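You operate a simulated robot arm through the tools that you are given. There is no shell and no other tool. Be economical: measure what you need, move in short steps, check, and stop when the job is done.

Carry out the task below with a simulated two-armed robot. There is one attempt and no reset: what you move stays moved.

## Task
Take the lid off the lemon syrup jar on the sealer table and lay it down there. Switch the electric turntable switch on. Close the top door of the left cabinet. Close the small upper door of the left cabinet. Take the small tiered cake from the right middle cubby of the sideboard and put it on the top of the sideboard. Do these in any order. Set down upright: small tiered cake.

The check looks at the end state, three seconds after you hand in, the way a careful person would. Anything else that was tipped, shoved, dropped, spilled or broken makes it a failure. A push-on lid holds only when it is set on centred and level and pressed home; a screw cap is set on level and turned clockwise until tight.

## Robot
Two 6-joint arms with two-finger parallel grippers on one trunk, on a base that drives. Base frame: it is fixed to the floor where the robot stands at the start and does not move with it; the origin is under the middle of the robot, x ahead of it, y to its left, z up; the surface under the hand at the start is at about z = 0.78. Readings come in m, degrees, newtons and seconds.
The left shoulder is at the start at [0.08, 0.216, 1.582], the right one opposite. With the tool pointing down near the work surface each hand reaches from about 0.1 to 0.64 m from the robot's upright axis, wherever it stands, measured 20 degrees to its own side. Places, roughly: electric turntable switch [-3.3, -3.1, 0.8]; small tiered cake (18x18x24 cm) [-1, 8.1, 0.5]; small upper door of the left cabinet [-2.1, 7.8, 1.4]; syrup jar [0.5, 0, 0.75]; top door of the left cabinet [-2, 7.8, 1.8]; top of the sideboard [-1.1, 8.1, 0.8]. Payload 3.43 kg a hand.
The TCP of each hand is the grasp point between the finger pads, 0.03 m short of the fingertips. In the tool frame z runs along the fingers and y along their closing line. Largest opening 0.094 m; finger width 0.028, thickness 0.01; the body of the gripper, 0.05 by 0.096 m, starts 0.055 m behind the TCP.
Orientation is told as [roll, pitch, yaw] about the base's x, y, z axes, in that order, counted from this pose: with the fingers straight down and closing along the base's y, the tool's x points along the base's -x, its y along +y and its z along -z.

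## Interface
- The arms move only by the tool play_rows. It takes "left_deltas", "right_deltas" or both (then of equal length, played together; a hand with none holds still); each is text: rows parted by semicolons, each of 7 numbers parted by spaces: the shift along the tool's x, y, z in m, then the turn, a rotation vector about the tool's x, y, z in degrees, then the closure, from 0 (fully open) to 1 (shut). In form: dx dy dz rx ry rz grip; .... A call has 1 to 8 rows; each row shifts and turns the commanded pose from where the row before left it, along the tool's axes as they then stand. A row lasts 0.2 s, in which the tool goes at most 0.05 m and 8.6 degrees; a call with a longer step from one row to the next is refused whole, and so is a gripper value outside its range. A pose out of reach is approached as far as the arm can. The call stops where the force on the tool passes 40 N (or 10 N more than at its start, if that is more) or the arm is blocked; 0.2 s more then pass. The fingers move at their own pace (about 0.072 m/s each) and stop on an object; they squeeze with about 34 N. The grip force told is the motor's: it shows also when the fingers shut on nothing. Time passes only in rows, and 0.2 s behind the last, so rows that do not move let the fingers close. The reply holds the time, the measured pose of the TCP, the force on the tool along the base axes, the opening and the grip force, in the units named above and with some noise, with the torque about the TCP (base axes, N m) and any sound that the robot's microphone picked up.
- Cameras (640 x 400 px; columns grow to the right, rows downward): "scene" is now at [0.1002, 0.0168, 1.729]; the picture's right is [0.29, -0.96, 0.00], its down [-0.80, -0.24, -0.55] and it looks along [0.52, 0.16, -0.84] (base axes); focal length 262 px, centre (320, 200). "left" rides on the left gripper at [0.076, -0.014, -0.102] in its tool frame; the picture's right is [0.18, 0.98, 0.00], its down [-0.75, 0.14, -0.64] and it looks along [-0.63, 0.12, 0.77] (tool axes); focal length 243 px, centre (320, 200). "right" rides on the right gripper at [0.076, 0.014, -0.103] in its tool frame; the picture's right is [-0.18, 0.98, 0.00], its down [-0.75, -0.14, -0.64] and it looks along [-0.63, -0.12, 0.77] (tool axes); focal length 243 px, centre (320, 200). There is no depth. A picture from a camera that has moved, and an enlarged one, comes with that camera's place and axes in the base frame and with its lens.
- get_image(camera): a new picture of that camera. It takes no simulated time.
- raise_lower(by): slides the trunk up (or, below 0, down) by that many m; the arms and the scene camera ride with it, the base frame stays. It gives what a move gives, with no picture.
- steer(legs): drives the robot by 1 to 6 legs, each [ahead, left, turn to the left] in m, m and degrees, along the robot's own axes; the way and the turn of a leg run together, so that a leg with both is an arc; at most 1.5 m and 180 degrees a leg. The arms and the cameras ride along, it lands a little off, and it stops where it bumps. It gives what a move gives.
- aim_head(pan, tilt): turns the head with the scene camera to pan (to the left, within 86 degrees either way) and tilt (down, from -29 to 69), counted from straight ahead of the robot. It gives what a move gives.
- zoom(camera, box): a new picture of the part [left, top, right, bottom] of that camera's present view, enlarged. It takes no simulated time.
- hand_in(): hands the job in; it is judged then, once.

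Work in short steps. Places have to be worked out from the pictures, the camera data and where the tool is seen: move nearer, look again, correct. Check each grasp and each placing, and mend what went wrong. You have 165 turns and 122 pictures in all, those below and enlarged ones among them. Open the grippers and draw the arms clear of the work before you hand the job in, unless the task says otherwise.

The tools are called after "Emit:" by a JSON object that holds its "name" and its "arguments". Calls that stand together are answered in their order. play_rows: Moves the arms, as the interface text tells. Its arguments: {"type":"object","properties":{"left_deltas":{"type":"string"},"right_deltas":{"type":"string"}},"required":[]} The other tools are called the same way: raise_lower (by) slides the trunk up or down; steer (legs) drives the base; aim_head (pan, tilt) turns the head that bears the scene camera; get_image (camera) takes a picture; zoom (camera, box) takes an enlarged picture of a part of a camera's view; hand_in () hands the job in.

At the start:

```text
t: 0.0
left_eef_pos: [0.4545, 0.2433, 0.9969]
left_orientation: [0.0, -0.1, -0.2]
left_wrist_force: [0.4, 0.0, -0.2]
left_torque: [0.02, -0.01, 0.02]
left_width: 0.0942
left_grasp_force: 0.1
right_eef_pos: [0.5864, -0.1218, 1.0678]
right_orientation: [0.0, 0.1, 0.0]
right_wrist_force: [-0.1, -0.8, -0.8]
right_torque: [0.01, 0.01, 0.01]
right_width: 0.0942
right_grasp_force: 0.1
trunk travel left (down, up): [-0.811, 0.029]
robot x, y, heading: [-0.0059, 0.0012, 0.1]
head pan, tilt: [16.9, 56.9]
```

scene: 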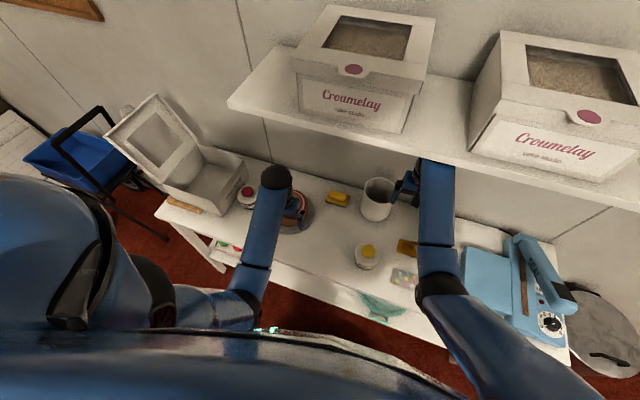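
right: 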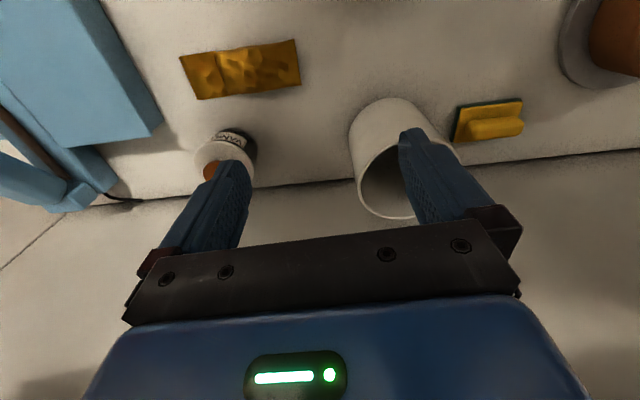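
left: 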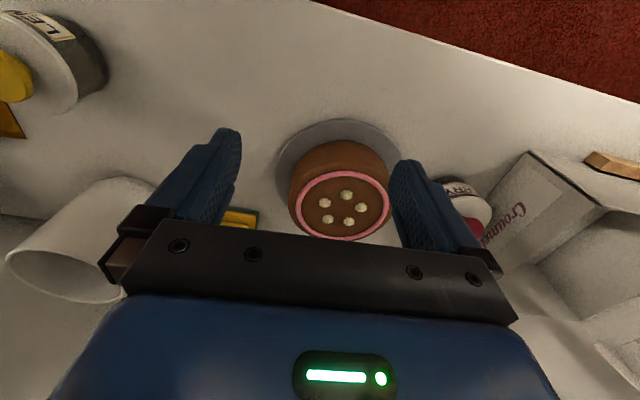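

The jar with the yellow lid in the middle of the table is probably the lemon syrup; I zoom in to check it.

Emit:
{"name": "zoom", "arguments": {"camera": "scene", "box": [310, 170, 440, 300]}}

Emit:
{"name": "zoom", "arguments": {"camera": "left", "box": [0, 0, 200, 150]}}

```text
3.08 times, centred on (375, 235) of scene
camera zoom: at [0.1002, 0.0168, 1.729], right [0.29, -0.96, 0.0], down [-0.8, -0.24, -0.55], along [0.52, 0.16, -0.84], focal length 806 px, centre (151, 92)
```

zoom: 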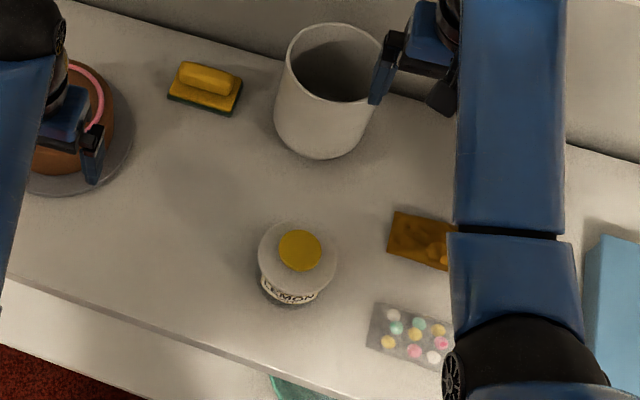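

```text
2.67 times, centred on (100, 75) of left
camera zoom: at [0.3769, 0.2294, 1.0995], right [-0.18, 0.98, 0.0], down [0.75, 0.14, 0.64], along [0.63, 0.12, -0.77], focal length 647 px, centre (907, 533)
```

zoom: 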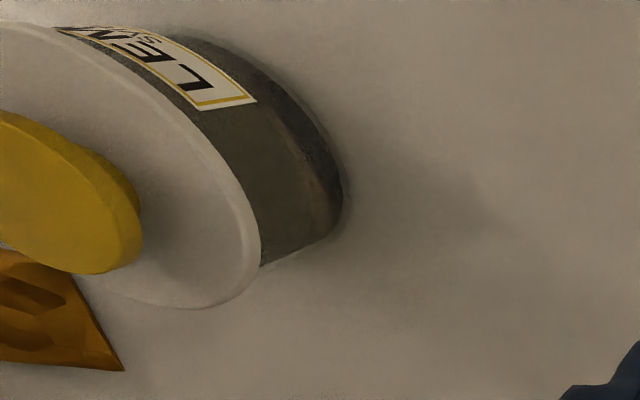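

The two views put the lid's knob at about (0.484, -0.043), top z ≈ 0.855, about 5 cm wide. I bring the right hand above it and look again.

Emit:
{"name": "play_rows", "arguments": {"right_deltas": "0.0255 0.02 0 0 0 0 0; 0.0255 0.02 0 0 0 0 0; 0.0255 0.02 0 0 0 0 0; 0.0255 0.019 0 0 0 0 0; 0 0 0.035 0 0 0 0; 0 0 0.035 0 0 0 0; 0 0 0.03 0 0 0 0; 0 0 0 0 0 0 0"}}

Emit:
{"name": "get_image", "arguments": {"camera": "right"}}

Emit:
{"name": "get_image", "arguments": {"camera": "scene"}}

```text
t: 1.8
left_eef_pos: [0.4538, 0.2427, 0.9973]
left_orientation: [0.0, 0.0, -0.1]
left_wrist_force: [-0.1, 0.8, 1.1]
left_torque: [-0.01, 0.01, 0.0]
left_width: 0.094
left_grasp_force: 0.0
right_eef_pos: [0.4953, -0.0397, 0.9452]
right_orientation: [0.0, 0.0, 0.1]
right_wrist_force: [0.5, 0.2, -0.4]
right_torque: [-0.04, -0.03, -0.04]
right_width: 0.0938
right_grasp_force: 0.1
right hand out of reach, approached as far as the arm can: row 2, 3, 4
trunk travel left (down, up): [-0.811, 0.029]
robot x, y, heading: [-0.001, -0.001, 0.0]
head pan, tilt: [16.9, 56.9]
```

```text
116 pictures are left
camera right: at [0.4183, -0.0251, 1.0466], right [0.18, 0.98, 0.0], down [0.75, -0.14, 0.64], along [0.63, -0.12, -0.77], focal length 243 px, centre (320, 200)
```

right: 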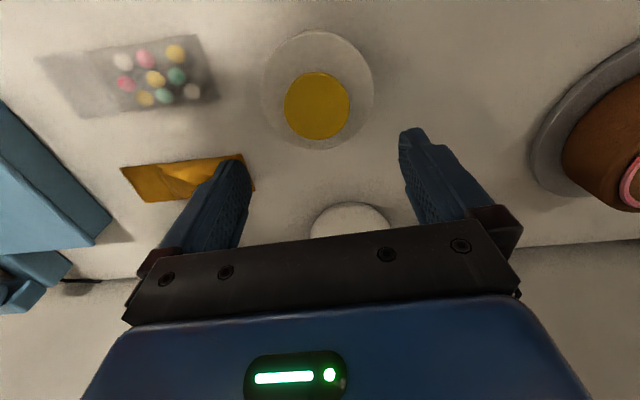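

```text
115 pictures are left
camera scene: at [0.1, 0.017, 1.729], right [0.29, -0.96, 0.0], down [-0.8, -0.24, -0.55], along [0.52, 0.16, -0.84], focal length 262 px, centre (320, 200)
```

scene: 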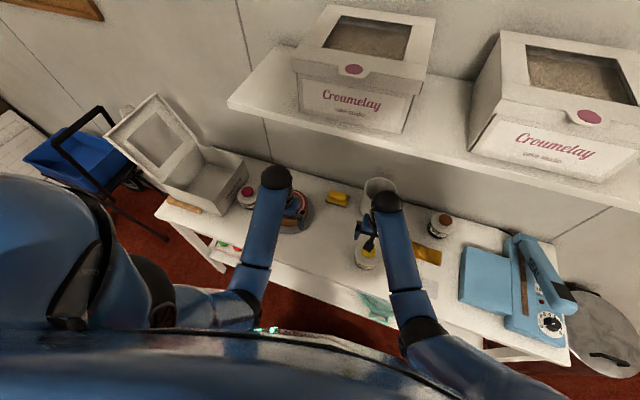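

The knob is refined to (0.482, -0.041). I lower so that the fingertips straddle it.

Emit:
{"name": "play_rows", "arguments": {"right_deltas": "0.0125 -0.001 0.02 0 0 0 0; 0 0 0.03 0 0 0 0; 0 0 0.02 0 0 0 0; 0 0 0.003 0 0 0 0; 0 0 0 0 0 0 0"}}

Emit:
{"name": "get_image", "arguments": {"camera": "right"}}

```text
t: 3.0
left_eef_pos: [0.4547, 0.2433, 0.997]
left_orientation: [-0.1, 0.1, -0.1]
left_wrist_force: [0.2, 0.0, -1.1]
left_torque: [0.03, 0.02, 0.0]
left_width: 0.094
left_grasp_force: 0.1
right_eef_pos: [0.4843, -0.0377, 0.875]
right_orientation: [0.1, 0.1, -0.1]
right_wrist_force: [-0.4, -0.1, -0.1]
right_torque: [-0.01, 0.0, 0.01]
right_width: 0.0941
right_grasp_force: 0.1
trunk travel left (down, up): [-0.811, 0.029]
robot x, y, heading: [0.0027, 0.0, 0.0]
head pan, tilt: [16.9, 56.9]
```

```text
114 pictures are left
camera right: at [0.4066, -0.0233, 0.9763], right [0.18, 0.98, 0.0], down [0.75, -0.14, 0.64], along [0.63, -0.12, -0.77], focal length 243 px, centre (320, 200)
```

right: 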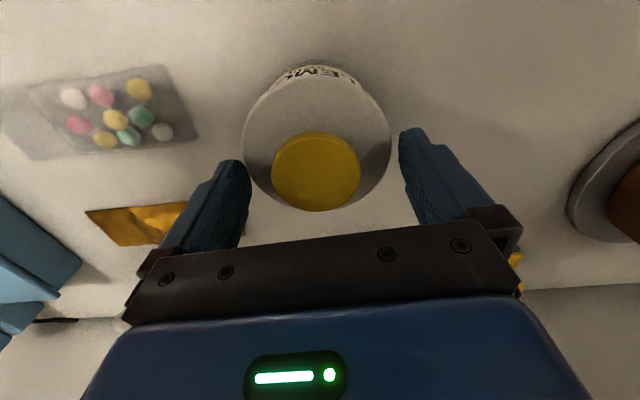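

The lid disc seems at z ≈ 0.82, so the knob stands some 3.5 cm high; I go 15 mm further down and close.

Emit:
{"name": "play_rows", "arguments": {"right_deltas": "0.001 -0.002 0.008 0 0 0 0; 0 0 0.007 0 0 0 0; 0 0 0 0 0 0 0.5; 0 0 0 0 0 0 1; 0 0 0 0 0 0 1; 0 0 0 0 0 0 1"}}

Emit:
{"name": "get_image", "arguments": {"camera": "right"}}

```text
t: 4.4
left_eef_pos: [0.4536, 0.2439, 0.9975]
left_orientation: [0.0, 0.1, -0.2]
left_wrist_force: [0.3, -0.4, 0.7]
left_torque: [0.02, 0.0, -0.01]
left_width: 0.0937
left_grasp_force: 0.1
right_eef_pos: [0.4818, -0.0415, 0.8603]
right_orientation: [0.0, -0.1, 0.0]
right_wrist_force: [-0.8, -0.2, 3.7]
right_torque: [0.07, 0.0, 0.03]
right_width: 0.0872
right_grasp_force: 34.5
trunk travel left (down, up): [-0.811, 0.029]
robot x, y, heading: [-0.0003, 0.0007, -0.1]
head pan, tilt: [16.9, 56.9]
```

```text
113 pictures are left
camera right: at [0.4058, -0.0257, 0.962], right [0.18, 0.98, 0.0], down [0.75, -0.14, 0.64], along [0.63, -0.12, -0.77], focal length 243 px, centre (320, 200)
```

right: 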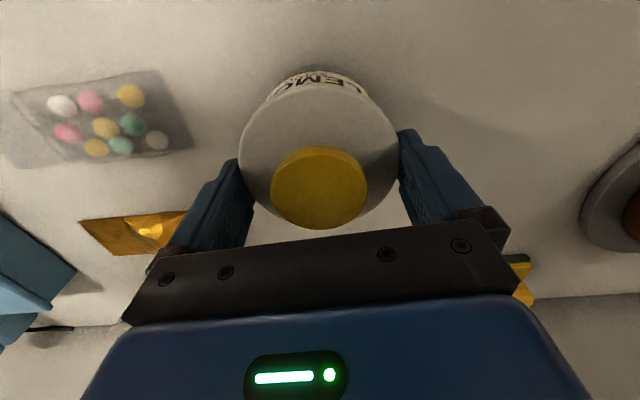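

The fingers closed at 87 mm, so they hold the lid's rim, not the knob. I lift gently a bit to see whether the lid comes off.

Emit:
{"name": "play_rows", "arguments": {"right_deltas": "0 0 -0.004 0 0 0 1; 0 0 -0.004 0 0 0 1; 0 0 -0.004 0 0 0 1; 0 0 0 0 0 0 1"}}

Emit:
{"name": "get_image", "arguments": {"camera": "right"}}

Emit:
{"name": "zoom", "arguments": {"camera": "left", "box": [0, 0, 200, 150]}}

```text
t: 5.4
left_eef_pos: [0.4535, 0.2441, 0.9975]
left_orientation: [0.0, 0.1, -0.1]
left_wrist_force: [-0.2, -0.1, 0.5]
left_torque: [0.03, -0.02, -0.03]
left_width: 0.0941
left_grasp_force: 0.0
right_eef_pos: [0.4824, -0.0422, 0.8715]
right_orientation: [0.0, -0.1, 0.0]
right_wrist_force: [-0.4, 0.7, 0.5]
right_torque: [0.0, 0.02, -0.03]
right_width: 0.0875
right_grasp_force: 34.1
trunk travel left (down, up): [-0.811, 0.029]
robot x, y, heading: [0.0013, -0.0006, 0.4]
head pan, tilt: [16.9, 56.9]
heard: snap
```

```text
112 pictures are left
camera right: at [0.4057, -0.0263, 0.9727], right [0.18, 0.98, 0.0], down [0.75, -0.14, 0.64], along [0.63, -0.12, -0.77], focal length 243 px, centre (320, 200)
```

right: 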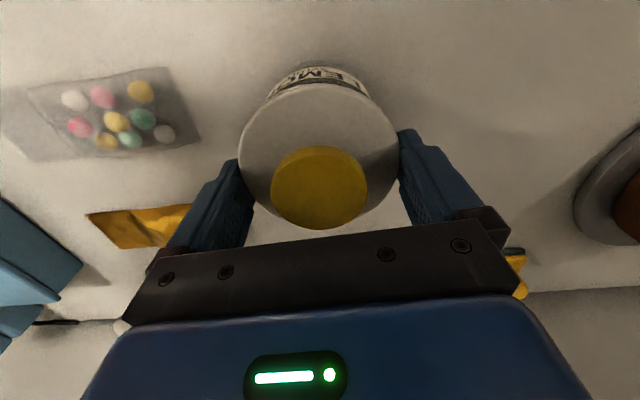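

```text
2.67 times, centred on (100, 75) of left
camera zoom: at [0.377, 0.2295, 1.0994], right [-0.18, 0.98, 0.0], down [0.75, 0.14, 0.64], along [0.63, 0.12, -0.77], focal length 647 px, centre (907, 533)
```

zoom: 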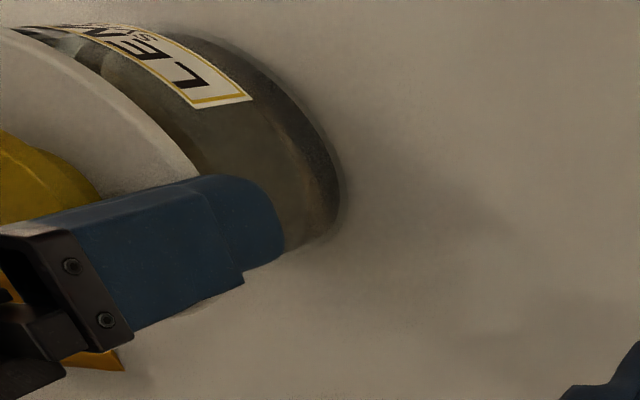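

A snap: the lid is free and the jar stayed put. I raise it clear and carry it left to the empty spot between jar and cake.

Emit:
{"name": "play_rows", "arguments": {"right_deltas": "0 0 -0.03 0 0 0 1; 0 0 -0.03 0 0 0 1; 0.005 0.035 0 0 0 0 1; 0.005 0.035 0 0 0 0 1; 0.005 0.03 0 0 0 0 1; 0.005 0.027 0 0 0 0 1; 0 0 0.03 0 0 0 1; 0 0 0 0 0 0 1"}}

Emit:
{"name": "get_image", "arguments": {"camera": "right"}}

Emit:
{"name": "get_image", "arguments": {"camera": "left"}}

```text
t: 7.2
left_eef_pos: [0.4535, 0.2416, 0.9975]
left_orientation: [0.1, 0.0, -0.1]
left_wrist_force: [0.5, -0.2, -0.8]
left_torque: [0.02, -0.03, 0.02]
left_width: 0.0936
left_grasp_force: 0.1
right_eef_pos: [0.465, 0.0839, 0.8994]
right_orientation: [0.0, 0.0, 0.1]
right_wrist_force: [0.1, -1.1, -0.3]
right_torque: [0.0, 0.0, -0.04]
right_width: 0.0871
right_grasp_force: 34.1
trunk travel left (down, up): [-0.811, 0.029]
robot x, y, heading: [0.0009, 0.0014, 0.2]
head pan, tilt: [16.9, 56.9]
```

```text
110 pictures are left
camera right: at [0.3882, 0.0979, 1.0001], right [0.18, 0.98, 0.0], down [0.75, -0.14, 0.64], along [0.63, -0.12, -0.77], focal length 243 px, centre (320, 200)
```

right: 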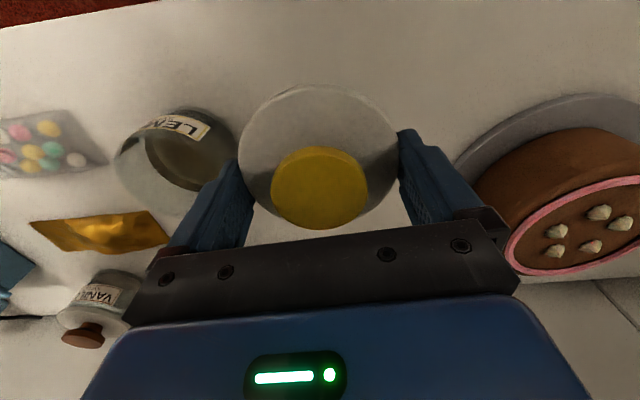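

```text
109 pictures are left
camera left: at [0.3769, 0.2291, 1.0996], right [-0.18, 0.98, 0.0], down [0.75, 0.14, 0.64], along [0.63, 0.12, -0.77], focal length 243 px, centre (320, 200)
```

left: 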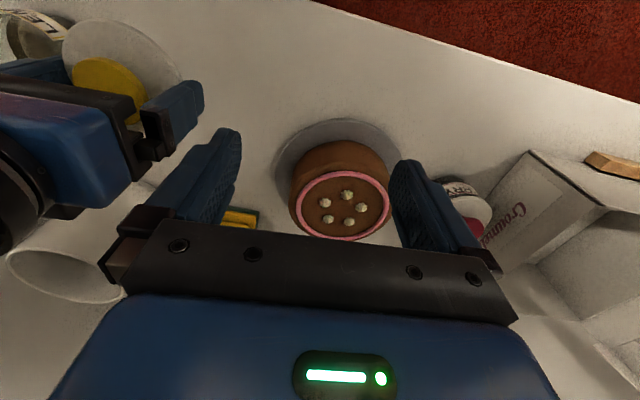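

The lid hangs over clear table. I lower it, with small steps near the surface.

Emit:
{"name": "play_rows", "arguments": {"right_deltas": "0 0 0.025 0 0 0 1; 0 0 0.02 0 0 0 1; 0 0 0.01 0 0 0 1; 0 0 0.005 0 0 0 1; 0 0 0 0 0 0 1"}}

Emit:
{"name": "get_image", "arguments": {"camera": "right"}}

```text
t: 8.4
left_eef_pos: [0.4538, 0.2437, 0.9984]
left_orientation: [0.0, 0.0, -0.1]
left_wrist_force: [0.4, -0.1, 0.0]
left_torque: [0.0, 0.0, 0.03]
left_width: 0.0939
left_grasp_force: 0.0
right_eef_pos: [0.4629, 0.0859, 0.8407]
right_orientation: [0.1, 0.0, 0.0]
right_wrist_force: [-0.5, 0.5, -0.7]
right_torque: [-0.03, -0.01, -0.03]
right_width: 0.0872
right_grasp_force: 34.0
trunk travel left (down, up): [-0.811, 0.029]
robot x, y, heading: [0.0009, 0.0011, 0.1]
head pan, tilt: [16.9, 56.9]
```

```text
108 pictures are left
camera right: at [0.386, 0.1006, 0.942], right [0.18, 0.98, 0.0], down [0.75, -0.14, 0.64], along [0.63, -0.12, -0.77], focal length 243 px, centre (320, 200)
```

right: 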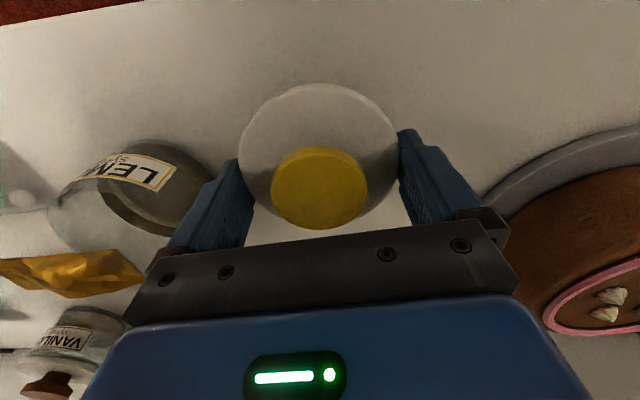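

No contact yet at z 0.841; I go on down in 4–5 mm steps.

Emit:
{"name": "play_rows", "arguments": {"right_deltas": "0 0 0.005 0 0 0 1; 0 0 0.005 0 0 0 1; 0 0 0.005 0 0 0 1; 0 0 0.004 0 0 0 1; 0 0 0 0 0 0 1"}}

```text
t: 9.6
left_eef_pos: [0.453, 0.2428, 0.998]
left_orientation: [-0.1, 0.0, -0.1]
left_wrist_force: [-0.3, 0.0, -0.9]
left_torque: [0.0, 0.03, -0.03]
left_width: 0.0942
left_grasp_force: 0.0
right_eef_pos: [0.462, 0.0868, 0.8215]
right_orientation: [0.1, 0.0, 0.0]
right_wrist_force: [-1.1, -0.3, -0.5]
right_torque: [0.01, 0.02, 0.02]
right_width: 0.0871
right_grasp_force: 34.0
trunk travel left (down, up): [-0.811, 0.029]
robot x, y, heading: [0.0023, -0.0004, 0.0]
head pan, tilt: [16.9, 56.9]
```

Emit:
{"name": "play_rows", "arguments": {"right_deltas": "0 0 0.004 0 0 0 1; 0 0 0.004 0 0 0 1; 0 0 0.004 0 0 0 1; 0 0 0.003 0 0 0 1; 0 0 0 0 0 0 1"}}

Emit:
{"name": "zoom", "arguments": {"camera": "left", "box": [0, 0, 240, 180]}}

```text
t: 10.8
left_eef_pos: [0.4507, 0.2433, 1.0007]
left_orientation: [0.0, -0.1, -0.1]
left_wrist_force: [-0.3, -0.5, -0.3]
left_torque: [0.02, -0.01, -0.04]
left_width: 0.0939
left_grasp_force: 0.1
right_eef_pos: [0.462, 0.0871, 0.809]
right_orientation: [0.2, -0.4, 0.0]
right_wrist_force: [0.6, -4.0, 39.4]
right_torque: [-1.99, 0.55, -0.07]
right_width: 0.0873
right_grasp_force: 34.2
trunk travel left (down, up): [-0.811, 0.029]
robot x, y, heading: [0.0006, -0.003, -0.1]
head pan, tilt: [16.9, 56.9]
```

```text
2.22 times, centred on (120, 90) of left
camera zoom: at [0.3741, 0.2286, 1.1014], right [-0.18, 0.98, 0.0], down [0.75, 0.14, 0.64], along [0.63, 0.12, -0.76], focal length 539 px, centre (764, 444)
```

zoom: 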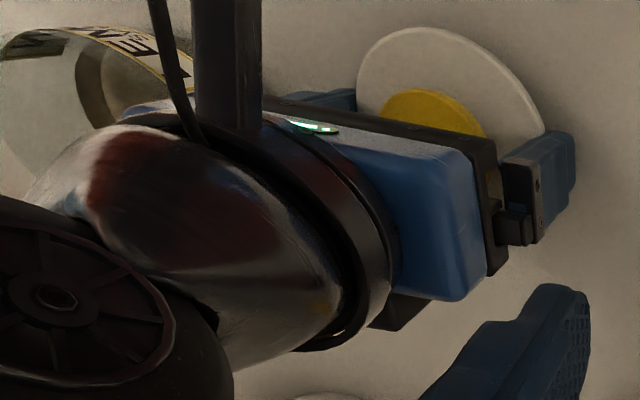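

Contact with the table at z ≈ 0.809. I ease off 2 mm, open, and draw straight up.

Emit:
{"name": "play_rows", "arguments": {"right_deltas": "0 0 -0.002 0 0 0 1; 0 0 0 0 0 0 0.5; 0 0 0 0 0 0 0; 0 0 0 0 0 0 0; 0 0 -0.02 0 0 0 0; 0 0 -0.04 0 0 0 0; 0 0 -0.04 0 0 0 0; 0 0 -0.04 0 0 0 0"}}

Emit:
{"name": "get_image", "arguments": {"camera": "right"}}

```text
t: 12.6
left_eef_pos: [0.4539, 0.2428, 0.9972]
left_orientation: [-0.1, 0.0, 0.0]
left_wrist_force: [-0.2, 0.1, 0.5]
left_torque: [-0.01, 0.02, 0.03]
left_width: 0.0941
left_grasp_force: 0.0
right_eef_pos: [0.4582, 0.0847, 0.947]
right_orientation: [0.0, 0.1, -0.1]
right_wrist_force: [-0.1, 1.0, 0.6]
right_torque: [0.03, 0.04, 0.0]
right_width: 0.0939
right_grasp_force: 0.0
trunk travel left (down, up): [-0.811, 0.029]
robot x, y, heading: [0.0039, 0.0003, 0.0]
head pan, tilt: [16.9, 56.9]
```

```text
106 pictures are left
camera right: at [0.3817, 0.1006, 1.0479], right [0.18, 0.98, 0.0], down [0.75, -0.14, 0.64], along [0.63, -0.12, -0.77], focal length 243 px, centre (320, 200)
```

right: 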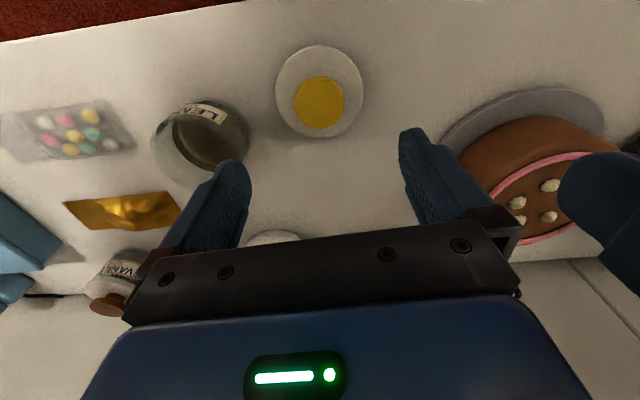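

The lid lies on the table and the jar is upright. I raise the right hand, back the robot away from the table, and look around.

Emit:
{"name": "play_rows", "arguments": {"right_deltas": "0 -0.03 -0.03 0 0 0 0; 0 -0.03 -0.03 0 0 0 0; 0 -0.03 -0.03 0 0 0 0; 0 -0.03 -0.03 0 0 0 0", "left_deltas": "0 0 -0.03 0 0 0 0; 0 0 -0.03 0 0 0 0; 0 0 -0.03 0 0 0 0; 0 0 0 0 0 0 0"}}

Emit:
{"name": "steer", "arguments": {"legs": [[-0.6, 0, 0]]}}

Emit:
{"name": "aim_head", "arguments": {"pan": 80, "tilt": 25}}

Emit:
{"name": "get_image", "arguments": {"camera": "scene"}}

Emit:
{"name": "aim_head", "arguments": {"pan": -80, "tilt": 25}}

Emit:
{"name": "get_image", "arguments": {"camera": "scene"}}

```text
t: 13.6
left_eef_pos: [0.4655, 0.2428, 1.0228]
left_orientation: [0.1, 0.0, 0.0]
left_wrist_force: [-0.3, -0.5, 0.6]
left_torque: [0.02, 0.03, -0.03]
left_width: 0.0936
left_grasp_force: 0.1
left hand out of reach, approached as far as the arm can: row 1, 2, 3
right_eef_pos: [0.4701, -0.0293, 1.0362]
right_orientation: [0.1, -0.2, -0.1]
right_wrist_force: [-0.5, 0.0, -0.2]
right_torque: [-0.01, 0.0, -0.01]
right_width: 0.0939
right_grasp_force: 0.0
right hand out of reach, approached as far as the arm can: row 4
trunk travel left (down, up): [-0.811, 0.029]
robot x, y, heading: [0.0002, -0.0036, 0.0]
head pan, tilt: [16.9, 56.9]
```

```text
t: 15.9
left_eef_pos: [0.1037, 0.2445, 1.0159]
left_orientation: [0.1, 0.6, -0.1]
left_wrist_force: [1.6, 0.0, -0.4]
left_torque: [0.01, 0.12, -0.03]
left_width: 0.0942
left_grasp_force: 0.2
right_eef_pos: [0.1071, -0.0266, 1.0305]
right_orientation: [0.0, 0.5, -0.1]
right_wrist_force: [0.7, 0.3, 0.1]
right_torque: [-0.02, 0.1, -0.02]
right_width: 0.0939
right_grasp_force: 0.0
trunk travel left (down, up): [-0.811, 0.029]
robot x, y, heading: [-0.3754, 0.0004, -0.0]
head pan, tilt: [16.9, 56.9]
stopped in leg 1: the robot was blocked; the commanded pose is now the measured one
```

```text
t: 17.3
left_eef_pos: [0.0911, 0.2429, 1.0217]
left_orientation: [0.0, -0.2, 0.0]
left_wrist_force: [-0.1, -0.5, -0.6]
left_torque: [0.0, -0.03, -0.01]
left_width: 0.094
left_grasp_force: 0.1
right_eef_pos: [0.0925, -0.0269, 1.0356]
right_orientation: [0.1, -0.1, -0.2]
right_wrist_force: [-0.1, 0.4, -0.4]
right_torque: [-0.01, 0.04, 0.0]
right_width: 0.0938
right_grasp_force: 0.0
trunk travel left (down, up): [-0.811, 0.029]
robot x, y, heading: [-0.3786, 0.0013, 0.1]
head pan, tilt: [80.0, 25.0]
```

```text
105 pictures are left
camera scene: at [-0.3251, 0.0879, 1.7751], right [0.98, -0.17, 0.0], down [-0.08, -0.42, -0.91], along [0.16, 0.89, -0.42], focal length 262 px, centre (320, 200)
```

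scene: 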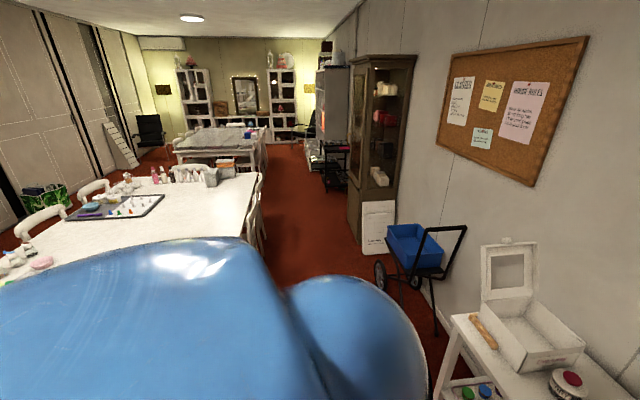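

```text
t: 19.7
left_eef_pos: [0.0875, 0.2436, 1.0222]
left_orientation: [0.0, -0.2, -0.1]
left_wrist_force: [-0.7, 0.2, 0.0]
left_torque: [0.01, -0.02, 0.01]
left_width: 0.094
left_grasp_force: 0.0
right_eef_pos: [0.0916, -0.0278, 1.0375]
right_orientation: [0.1, -0.3, 0.0]
right_wrist_force: [0.2, -0.6, -0.4]
right_torque: [-0.01, -0.01, -0.02]
right_width: 0.094
right_grasp_force: 0.0
trunk travel left (down, up): [-0.811, 0.029]
robot x, y, heading: [-0.3757, -0.0013, 0.2]
head pan, tilt: [-80.0, 25.0]
```

```text
104 pictures are left
camera scene: at [-0.3299, -0.0939, 1.7753], right [-0.98, -0.17, 0.0], down [-0.07, 0.42, -0.91], along [0.16, -0.89, -0.42], focal length 262 px, centre (320, 200)
```

scene: 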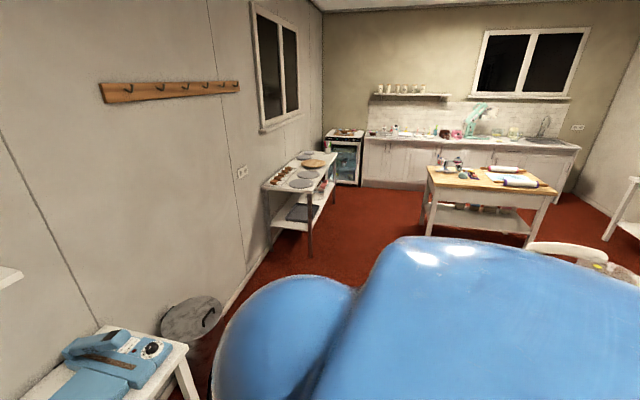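

The base touched something behind at x ≈ -0.38 (probably a chair), so I move ahead a little off it, then strafe right along the aisle, and look toward the kitchen.

Emit:
{"name": "steer", "arguments": {"legs": [[0.08, 0, 0], [0, -1.0, 0]]}}

Emit:
{"name": "aim_head", "arguments": {"pan": -86, "tilt": 30}}

Emit:
{"name": "get_image", "arguments": {"camera": "scene"}}

```text
t: 25.8
left_eef_pos: [0.1672, -0.8022, 1.0223]
left_orientation: [0.0, -0.2, -0.3]
left_wrist_force: [0.0, 0.6, 0.2]
left_torque: [-0.04, -0.01, -0.01]
left_width: 0.094
left_grasp_force: 0.1
right_eef_pos: [0.1694, -1.0722, 1.0375]
right_orientation: [0.0, -0.2, -0.4]
right_wrist_force: [0.0, -0.2, 0.3]
right_torque: [-0.01, 0.01, -0.02]
right_width: 0.094
right_grasp_force: 0.1
trunk travel left (down, up): [-0.811, 0.029]
robot x, y, heading: [-0.3006, -1.0423, -0.4]
head pan, tilt: [-80.0, 25.0]
```

```text
t: 26.5
left_eef_pos: [0.1673, -0.8012, 1.0228]
left_orientation: [-0.1, -0.2, -0.5]
left_wrist_force: [0.0, -0.8, -0.3]
left_torque: [0.01, 0.0, -0.04]
left_width: 0.094
left_grasp_force: 0.0
right_eef_pos: [0.1684, -1.0725, 1.0379]
right_orientation: [0.0, -0.2, -0.4]
right_wrist_force: [-0.2, -0.4, 0.7]
right_torque: [0.01, 0.01, -0.02]
right_width: 0.0939
right_grasp_force: 0.0
trunk travel left (down, up): [-0.811, 0.029]
robot x, y, heading: [-0.303, -1.0422, -0.8]
head pan, tilt: [-85.9, 30.0]
```

```text
103 pictures are left
camera scene: at [-0.2617, -1.1356, 1.7674], right [-1.0, -0.06, 0.0], down [-0.03, 0.5, -0.87], along [0.06, -0.86, -0.5], focal length 262 px, centre (320, 200)
```

scene: 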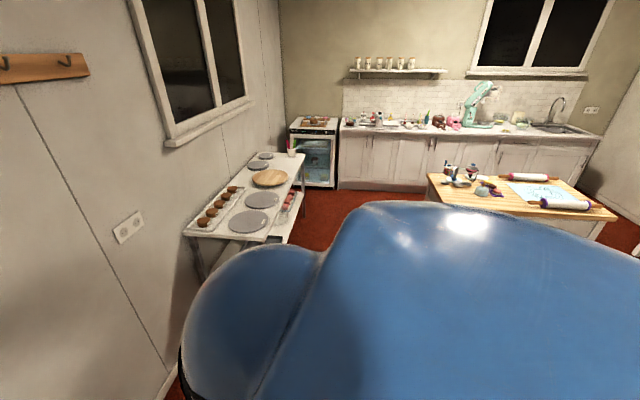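

I turn right to face the kitchen so that the head can see the way west.

Emit:
{"name": "steer", "arguments": {"legs": [[0, 0, -90]]}}

Emit:
{"name": "aim_head", "arguments": {"pan": -50, "tilt": 30}}

Emit:
{"name": "get_image", "arguments": {"camera": "scene"}}

```text
t: 30.6
left_eef_pos: [-0.0533, -1.5071, 1.0224]
left_orientation: [0.0, -0.2, -89.5]
left_wrist_force: [0.5, -0.1, 0.4]
left_torque: [-0.02, -0.01, 0.03]
left_width: 0.094
left_grasp_force: 0.1
right_eef_pos: [-0.3238, -1.5132, 1.0365]
right_orientation: [0.1, -0.2, -89.5]
right_wrist_force: [-1.0, 0.0, -0.1]
right_torque: [0.0, -0.01, 0.01]
right_width: 0.0939
right_grasp_force: 0.1
trunk travel left (down, up): [-0.811, 0.029]
robot x, y, heading: [-0.3038, -1.0462, -89.6]
head pan, tilt: [-85.9, 30.0]
```

```text
t: 31.7
left_eef_pos: [-0.0534, -1.5061, 1.0232]
left_orientation: [0.0, -0.3, -89.4]
left_wrist_force: [0.6, 0.1, 0.0]
left_torque: [0.01, -0.02, -0.06]
left_width: 0.0939
left_grasp_force: 0.1
right_eef_pos: [-0.3239, -1.5139, 1.0366]
right_orientation: [0.1, -0.2, -89.5]
right_wrist_force: [0.7, 0.9, 0.0]
right_torque: [-0.01, -0.03, 0.01]
right_width: 0.0941
right_grasp_force: 0.1
trunk travel left (down, up): [-0.811, 0.029]
robot x, y, heading: [-0.2992, -1.0426, -89.5]
head pan, tilt: [-50.0, 30.0]
```

```text
102 pictures are left
camera scene: at [-0.3664, -1.1349, 1.7673], right [-0.65, 0.76, 0.0], down [0.38, 0.32, -0.87], along [-0.66, -0.56, -0.5], focal length 262 px, centre (320, 200)
```

scene: 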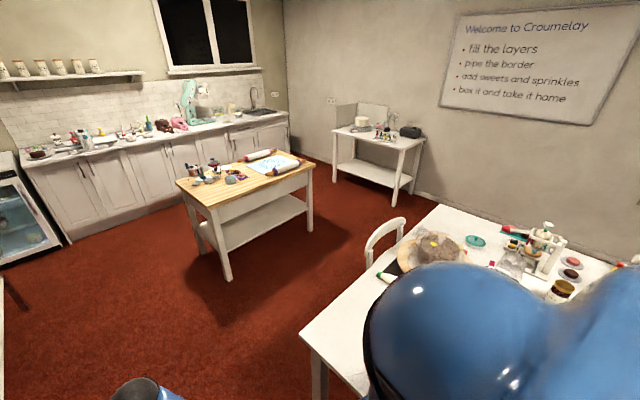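

The turntable stands on the small table at the west wall (front edge x ≈ -3.2, y -2.3…-3.35). The aisle between the white table (end y ≈ -1.65, chair to ≈ -1.8) and the island (y ≈ -2.7) is passable at y ≈ -2.25.

Emit:
{"name": "steer", "arguments": {"legs": [[1.2, 0, 0], [0, 0, -90]]}}

Emit:
{"name": "aim_head", "arguments": {"pan": 0, "tilt": 35}}

Emit:
{"name": "get_image", "arguments": {"camera": "scene"}}

```text
t: 41.6
left_eef_pos: [-0.7651, -2.468, 1.022]
left_orientation: [0.1, -0.2, 178.6]
left_wrist_force: [-0.4, 0.1, -0.4]
left_torque: [0.0, -0.02, 0.0]
left_width: 0.0941
left_grasp_force: 0.1
right_eef_pos: [-0.7632, -2.1989, 1.0379]
right_orientation: [0.1, -0.2, 178.6]
right_wrist_force: [0.5, -0.1, 0.6]
right_torque: [0.02, 0.0, 0.02]
right_width: 0.0939
right_grasp_force: 0.1
trunk travel left (down, up): [-0.811, 0.029]
robot x, y, heading: [-0.2927, -2.2358, 178.7]
head pan, tilt: [-50.0, 30.0]
```

```text
t: 42.8
left_eef_pos: [-0.7649, -2.4676, 1.0231]
left_orientation: [0.0, -0.2, 178.6]
left_wrist_force: [0.1, 0.1, -0.1]
left_torque: [-0.03, -0.01, 0.0]
left_width: 0.0941
left_grasp_force: 0.0
right_eef_pos: [-0.7629, -2.1981, 1.037]
right_orientation: [0.1, -0.2, 178.6]
right_wrist_force: [-0.1, 0.0, -1.4]
right_torque: [-0.02, -0.02, 0.01]
right_width: 0.0938
right_grasp_force: 0.1
trunk travel left (down, up): [-0.811, 0.029]
robot x, y, heading: [-0.2942, -2.2377, 178.5]
head pan, tilt: [0.0, 35.0]
```

```text
101 pictures are left
camera scene: at [-0.4094, -2.237, 1.7595], right [0.02, 1.0, 0.0], down [0.57, -0.01, -0.82], along [-0.82, 0.02, -0.57], focal length 262 px, centre (320, 200)
```

scene: 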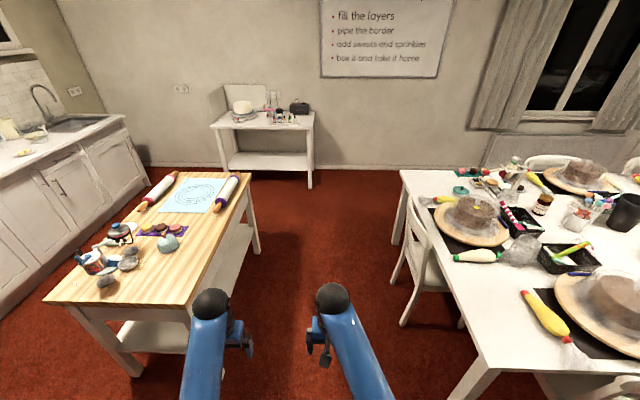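

The aisle is clear with about 0.45 m on either side. I straighten up and drive ahead 2.2 m.

Emit:
{"name": "steer", "arguments": {"legs": [[0, 0, 1.5], [1.1, 0, 0], [1.1, 0, 0]]}}

Emit:
{"name": "aim_head", "arguments": {"pan": 30, "tilt": 35}}

Emit:
{"name": "get_image", "arguments": {"camera": "scene"}}

```text
t: 54.0
left_eef_pos: [-2.9517, -2.464, 1.0235]
left_orientation: [0.1, -0.2, 179.7]
left_wrist_force: [0.0, -0.8, -0.4]
left_torque: [-0.01, 0.0, -0.01]
left_width: 0.0941
left_grasp_force: 0.1
right_eef_pos: [-2.9534, -2.1947, 1.036]
right_orientation: [0.1, -0.3, 179.7]
right_wrist_force: [0.7, -0.3, 0.0]
right_torque: [-0.03, 0.02, 0.03]
right_width: 0.0943
right_grasp_force: 0.1
trunk travel left (down, up): [-0.811, 0.029]
robot x, y, heading: [-2.4869, -2.2231, 180.1]
head pan, tilt: [0.0, 35.0]
```

```text
t: 54.9
left_eef_pos: [-2.9526, -2.4646, 1.0227]
left_orientation: [0.0, -0.2, 179.8]
left_wrist_force: [0.9, -0.3, -0.8]
left_torque: [0.01, -0.01, 0.01]
left_width: 0.0939
left_grasp_force: 0.1
right_eef_pos: [-2.955, -2.1934, 1.0363]
right_orientation: [0.1, -0.2, 179.7]
right_wrist_force: [-0.5, 0.4, 1.0]
right_torque: [-0.01, -0.01, 0.01]
right_width: 0.0941
right_grasp_force: 0.1
trunk travel left (down, up): [-0.811, 0.029]
robot x, y, heading: [-2.4841, -2.2236, 179.6]
head pan, tilt: [30.0, 35.0]
```

```text
100 pictures are left
camera scene: at [-2.5894, -2.2708, 1.7595], right [-0.5, 0.87, 0.0], down [0.5, 0.28, -0.82], along [-0.71, -0.41, -0.57], focal length 262 px, centre (320, 200)
```

scene: 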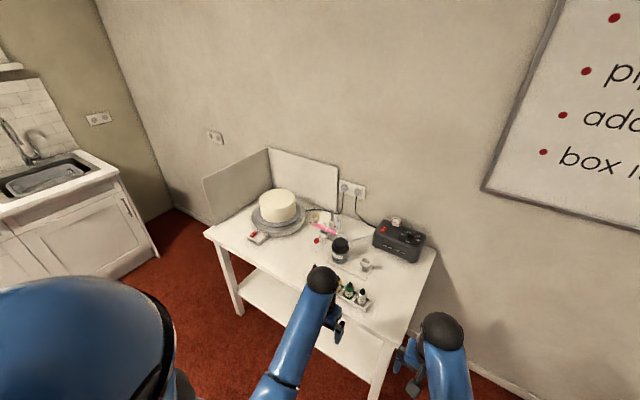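

The turntable with a cake and a small box with something red beside it; I zoom on it.

Emit:
{"name": "zoom", "arguments": {"camera": "scene", "box": [200, 170, 360, 270]}}

```text
4.00 times, centred on (280, 220) of scene
camera zoom: at [-2.5894, -2.2708, 1.7595], right [-0.5, 0.87, 0.0], down [0.5, 0.28, -0.82], along [-0.71, -0.41, -0.57], focal length 1048 px, centre (480, 120)
```

zoom: 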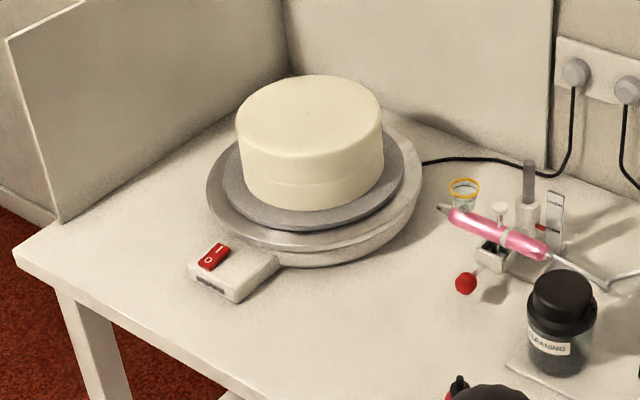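

The rocker switch sits at about (-3.32, -3.11, 0.80), "I" on the far (-x) side, "O" near. I move to stand in front of it, clear of the island, hands staying above things.

Emit:
{"name": "steer", "arguments": {"legs": [[0.26, 0, 0], [0, 0.72, 0]]}}

Emit:
{"name": "aim_head", "arguments": {"pan": 15, "tilt": 50}}

Emit:
{"name": "get_image", "arguments": {"camera": "scene"}}

Emit:
{"name": "get_image", "arguments": {"camera": "left"}}

```text
t: 60.4
left_eef_pos: [-3.2128, -3.1916, 1.0241]
left_orientation: [0.1, -0.2, 179.9]
left_wrist_force: [-0.8, 0.3, -0.9]
left_torque: [-0.02, -0.02, 0.04]
left_width: 0.094
left_grasp_force: 0.0
right_eef_pos: [-3.2159, -2.9202, 1.0364]
right_orientation: [0.2, -0.2, -180.1]
right_wrist_force: [0.3, 0.2, 1.1]
right_torque: [-0.02, 0.0, -0.02]
right_width: 0.0939
right_grasp_force: 0.1
trunk travel left (down, up): [-0.811, 0.029]
robot x, y, heading: [-2.7447, -2.9524, -180.1]
head pan, tilt: [30.0, 35.0]
```

```text
t: 61.1
left_eef_pos: [-3.2117, -3.193, 1.023]
left_orientation: [-0.1, -0.2, 180.1]
left_wrist_force: [0.4, -0.5, 0.2]
left_torque: [0.01, -0.04, 0.0]
left_width: 0.094
left_grasp_force: 0.1
right_eef_pos: [-3.2157, -2.922, 1.0365]
right_orientation: [0.1, -0.3, -180.0]
right_wrist_force: [0.0, -0.2, 0.2]
right_torque: [-0.01, 0.01, -0.02]
right_width: 0.094
right_grasp_force: 0.0
trunk travel left (down, up): [-0.811, 0.029]
robot x, y, heading: [-2.7421, -2.9498, -179.8]
head pan, tilt: [15.0, 50.0]
```

```text
98 pictures are left
camera scene: at [-2.848, -2.9725, 1.7378], right [-0.26, 0.97, 0.0], down [0.74, 0.2, -0.64], along [-0.62, -0.17, -0.77], focal length 262 px, centre (320, 200)
```

scene: 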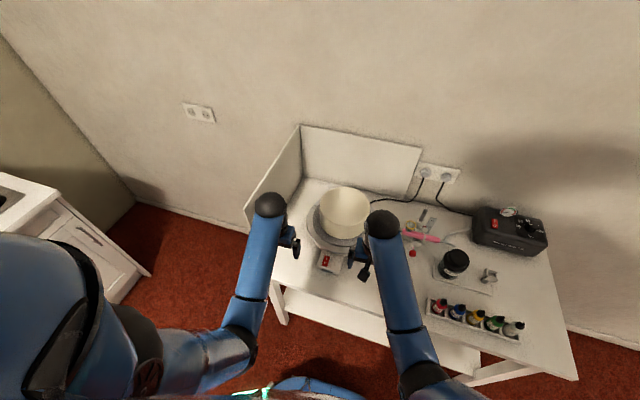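

```text
97 pictures are left
camera left: at [-3.1366, -3.1773, 1.1241], right [0.18, -0.98, 0.0], down [-0.75, -0.14, 0.64], along [-0.63, -0.12, -0.76], focal length 243 px, centre (320, 200)
```

left: 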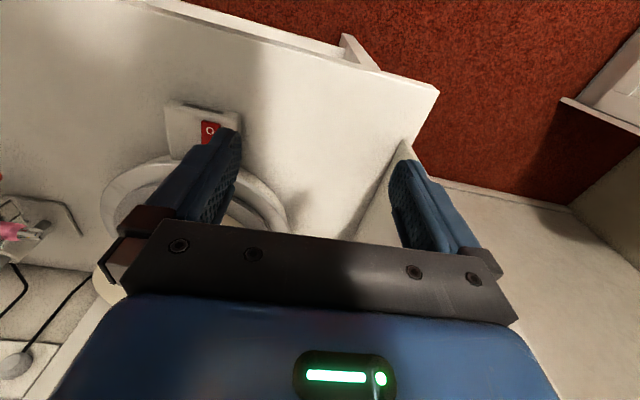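

Triangulating three views puts the rocker at about (-3.286, -3.071, 0.85). I zoom for its shape and state.

Emit:
{"name": "zoom", "arguments": {"camera": "left", "box": [150, 80, 260, 170]}}

Emit:
{"name": "zoom", "arguments": {"camera": "scene", "box": [285, 230, 375, 290]}}

```text
4.44 times, centred on (205, 125) of left
camera zoom: at [-3.1366, -3.1773, 1.1241], right [0.18, -0.98, 0.0], down [-0.75, -0.14, 0.64], along [-0.63, -0.12, -0.76], focal length 1078 px, centre (831, 533)
```

zoom: 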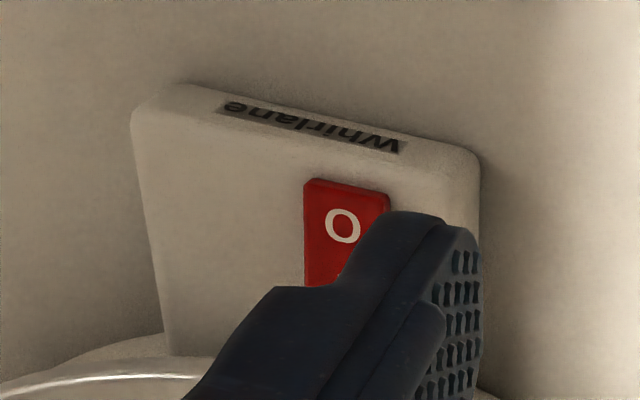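

```text
6.67 times, centred on (330, 260) of scene
camera zoom: at [-2.848, -2.9725, 1.7378], right [-0.26, 0.97, 0.0], down [0.74, 0.2, -0.64], along [-0.62, -0.17, -0.77], focal length 1746 px, centre (253, -200)
```

zoom: 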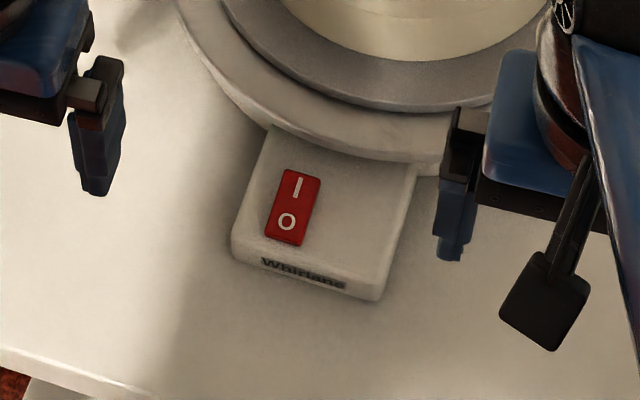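

I close the left gripper and bring it above the "I" end at (-3.300, -3.071), while the right hand moves aside.

Emit:
{"name": "play_rows", "arguments": {"left_deltas": "0 0 0.02 0 0 0 1; 0 0 0.02 0 0 0 1; -0.022 -0.03 0.01 0 0 0 1; -0.022 -0.03 0.01 0 0 0 1; -0.022 -0.03 0.01 0 0 0 1; -0.022 -0.032 0.01 0 0 0 1; 0 0 0.02 0 0 0 1; 0 0 0 0 0 0 1", "right_deltas": "0 -0.03 0 0 0 0 0; 0 -0.03 0 0 0 0 0; 0 -0.03 0 0 0 0 0; 0 -0.03 0 0 0 0 0; 0 0 0 0 0 0 0; 0 0 0 0 0 0 0; 0 0 0 0 0 0 0; 0 0 0 0 0 0 0"}}

Emit:
{"name": "get_image", "arguments": {"camera": "left"}}

Emit:
{"name": "zoom", "arguments": {"camera": "scene", "box": [265, 200, 385, 290]}}

```text
t: 62.9
left_eef_pos: [-3.3011, -3.072, 0.9229]
left_orientation: [0.0, -0.2, 180.1]
left_wrist_force: [0.2, -0.2, -0.4]
left_torque: [-0.02, 0.01, -0.02]
left_width: 0.0001
left_grasp_force: 32.6
right_eef_pos: [-3.2176, -2.8034, 1.0264]
right_orientation: [0.1, -0.4, -180.0]
right_wrist_force: [0.7, 0.4, -0.4]
right_torque: [0.02, -0.02, -0.02]
right_width: 0.0941
right_grasp_force: 0.1
right hand out of reach, approached as far as the arm can: row 1, 2, 4
trunk travel left (down, up): [-0.811, 0.029]
robot x, y, heading: [-2.7471, -2.9516, -179.9]
head pan, tilt: [15.0, 50.0]
```

```text
94 pictures are left
camera left: at [-3.2248, -3.057, 1.0231], right [0.18, -0.98, 0.0], down [-0.75, -0.14, 0.65], along [-0.63, -0.12, -0.76], focal length 243 px, centre (320, 200)
```

left: 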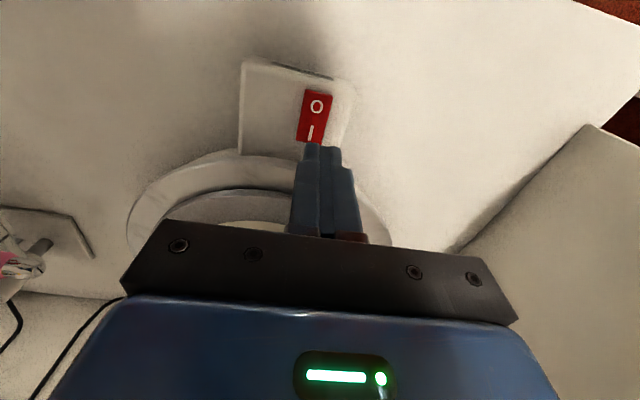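

```text
4.44 times, centred on (325, 245) of scene
camera zoom: at [-2.8471, -2.9729, 1.7379], right [-0.26, 0.97, 0.0], down [0.74, 0.2, -0.64], along [-0.62, -0.17, -0.77], focal length 1164 px, centre (298, 0)
```

zoom: 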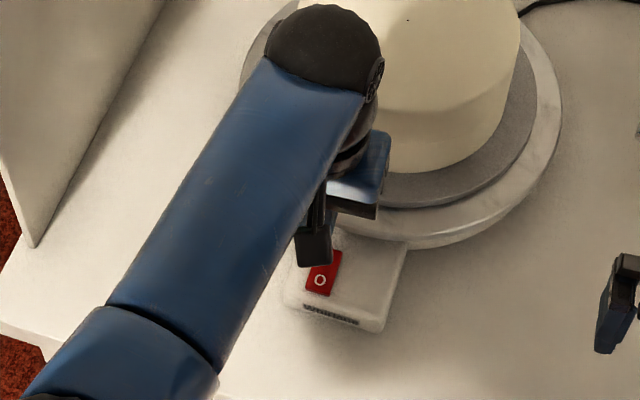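

I shift slightly farther onto the far half and press down in small steps until force or a click.

Emit:
{"name": "play_rows", "arguments": {"left_deltas": "-0.007 -0.003 0.01 0 0 0 1; 0 0 0.01 0 0 0 1; 0 0 0.005 0 0 0 1; 0 0 0.005 0 0 0 1; 0 0 0.005 0 0 0 1; 0 0 0.004 0 0 0 1; 0 0 0.004 0 0 0 1"}}

Emit:
{"name": "get_image", "arguments": {"camera": "left"}}

```text
t: 64.5
left_eef_pos: [-3.3076, -3.0664, 0.881]
left_orientation: [0.1, -0.3, 180.0]
left_wrist_force: [-0.5, -0.1, 0.1]
left_torque: [0.02, -0.04, 0.01]
left_width: 0.0
left_grasp_force: 33.2
right_eef_pos: [-3.2181, -2.8033, 1.0267]
right_orientation: [0.1, -0.3, -180.0]
right_wrist_force: [0.3, -0.8, 0.1]
right_torque: [0.04, 0.0, -0.01]
right_width: 0.0939
right_grasp_force: 0.0
trunk travel left (down, up): [-0.811, 0.029]
robot x, y, heading: [-2.7446, -2.9503, -180.0]
head pan, tilt: [15.0, 50.0]
```

```text
92 pictures are left
camera left: at [-3.2315, -3.0517, 0.9816], right [0.18, -0.98, 0.0], down [-0.75, -0.14, 0.64], along [-0.63, -0.12, -0.76], focal length 243 px, centre (320, 200)
```

left: 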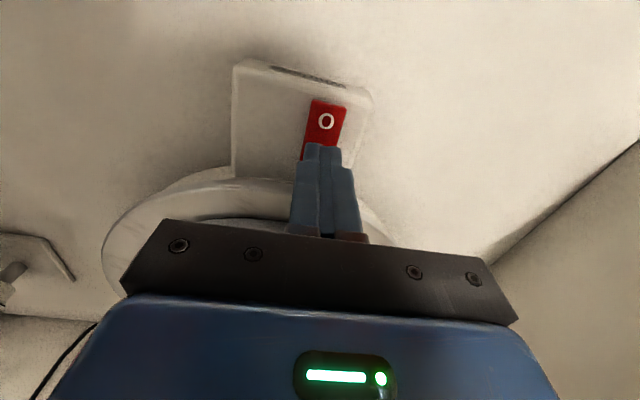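

No contact yet; I keep descending.

Emit:
{"name": "play_rows", "arguments": {"left_deltas": "0 0 0.004 0 0 0 1; 0 0 0.004 0 0 0 1; 0 0 0.004 0 0 0 1; 0 0 0.004 0 0 0 1; 0 0 0.004 0 0 0 1"}}

Emit:
{"name": "get_image", "arguments": {"camera": "left"}}

```text
t: 65.7
left_eef_pos: [-3.3086, -3.067, 0.8697]
left_orientation: [0.0, -0.7, -180.0]
left_wrist_force: [17.4, -2.6, 29.7]
left_torque: [0.05, -0.91, -0.14]
left_width: 0.0
left_grasp_force: 32.8
right_eef_pos: [-3.2134, -2.8048, 1.0292]
right_orientation: [0.1, -0.5, -179.9]
right_wrist_force: [-0.2, -0.5, -0.8]
right_torque: [0.01, 0.02, 0.0]
right_width: 0.094
right_grasp_force: 0.0
trunk travel left (down, up): [-0.811, 0.029]
robot x, y, heading: [-2.7456, -2.9477, -180.0]
head pan, tilt: [15.0, 50.0]
stopped in row 5 (left hand): the force on the tool passed its limit at 45 N (the readings are from after the stop); the commanded pose is now the measured one
```

```text
91 pictures are left
camera left: at [-3.2308, -3.0521, 0.9705], right [0.18, -0.98, 0.0], down [-0.75, -0.14, 0.65], along [-0.64, -0.12, -0.76], focal length 243 px, centre (320, 200)
```

left: 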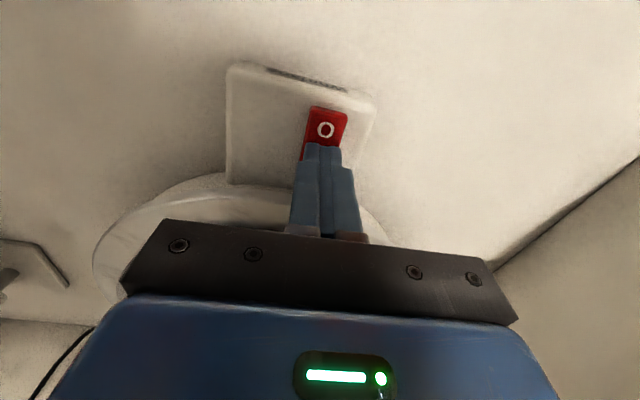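

45 N with a push back toward +x and no click; I lift and check the switch state.

Emit:
{"name": "play_rows", "arguments": {"left_deltas": "0 0 -0.01 0 0 0 1; 0.01 0.0 -0.03 0 0 0 1; 0.02 0.02 -0.03 0 0 0 1; 0.02 0.02 0 0 0 0 1"}}

Emit:
{"name": "zoom", "arguments": {"camera": "left", "box": [220, 40, 400, 160]}}

Emit:
{"name": "zoom", "arguments": {"camera": "scene", "box": [285, 230, 375, 290]}}

```text
t: 66.7
left_eef_pos: [-3.2616, -3.109, 0.9344]
left_orientation: [0.0, -0.6, 179.9]
left_wrist_force: [0.2, -0.3, 0.6]
left_torque: [-0.01, 0.04, 0.0]
left_width: 0.0002
left_grasp_force: 33.1
right_eef_pos: [-3.2191, -2.8052, 1.0266]
right_orientation: [0.0, -0.2, -180.0]
right_wrist_force: [0.1, -0.8, 0.3]
right_torque: [-0.01, 0.02, -0.01]
right_width: 0.094
right_grasp_force: 0.0
trunk travel left (down, up): [-0.811, 0.029]
robot x, y, heading: [-2.7455, -2.948, -180.0]
head pan, tilt: [15.0, 50.0]
```

```text
3.33 times, centred on (310, 100) of left
camera zoom: at [-3.1846, -3.0943, 1.0353], right [0.18, -0.98, 0.0], down [-0.75, -0.14, 0.65], along [-0.64, -0.12, -0.76], focal length 809 px, centre (353, 533)
```

zoom: 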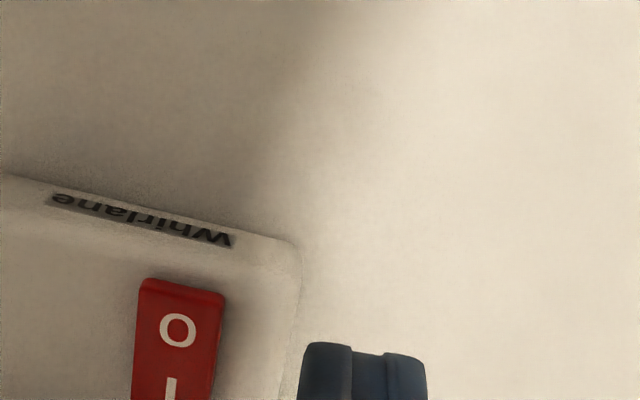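

```text
6.67 times, centred on (330, 260) of scene
camera zoom: at [-2.8477, -2.9739, 1.7378], right [-0.26, 0.97, 0.0], down [0.74, 0.2, -0.64], along [-0.62, -0.17, -0.77], focal length 1746 px, centre (253, -200)
```

zoom: 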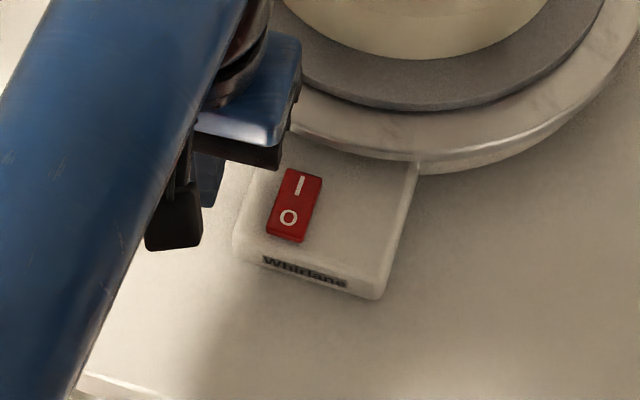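

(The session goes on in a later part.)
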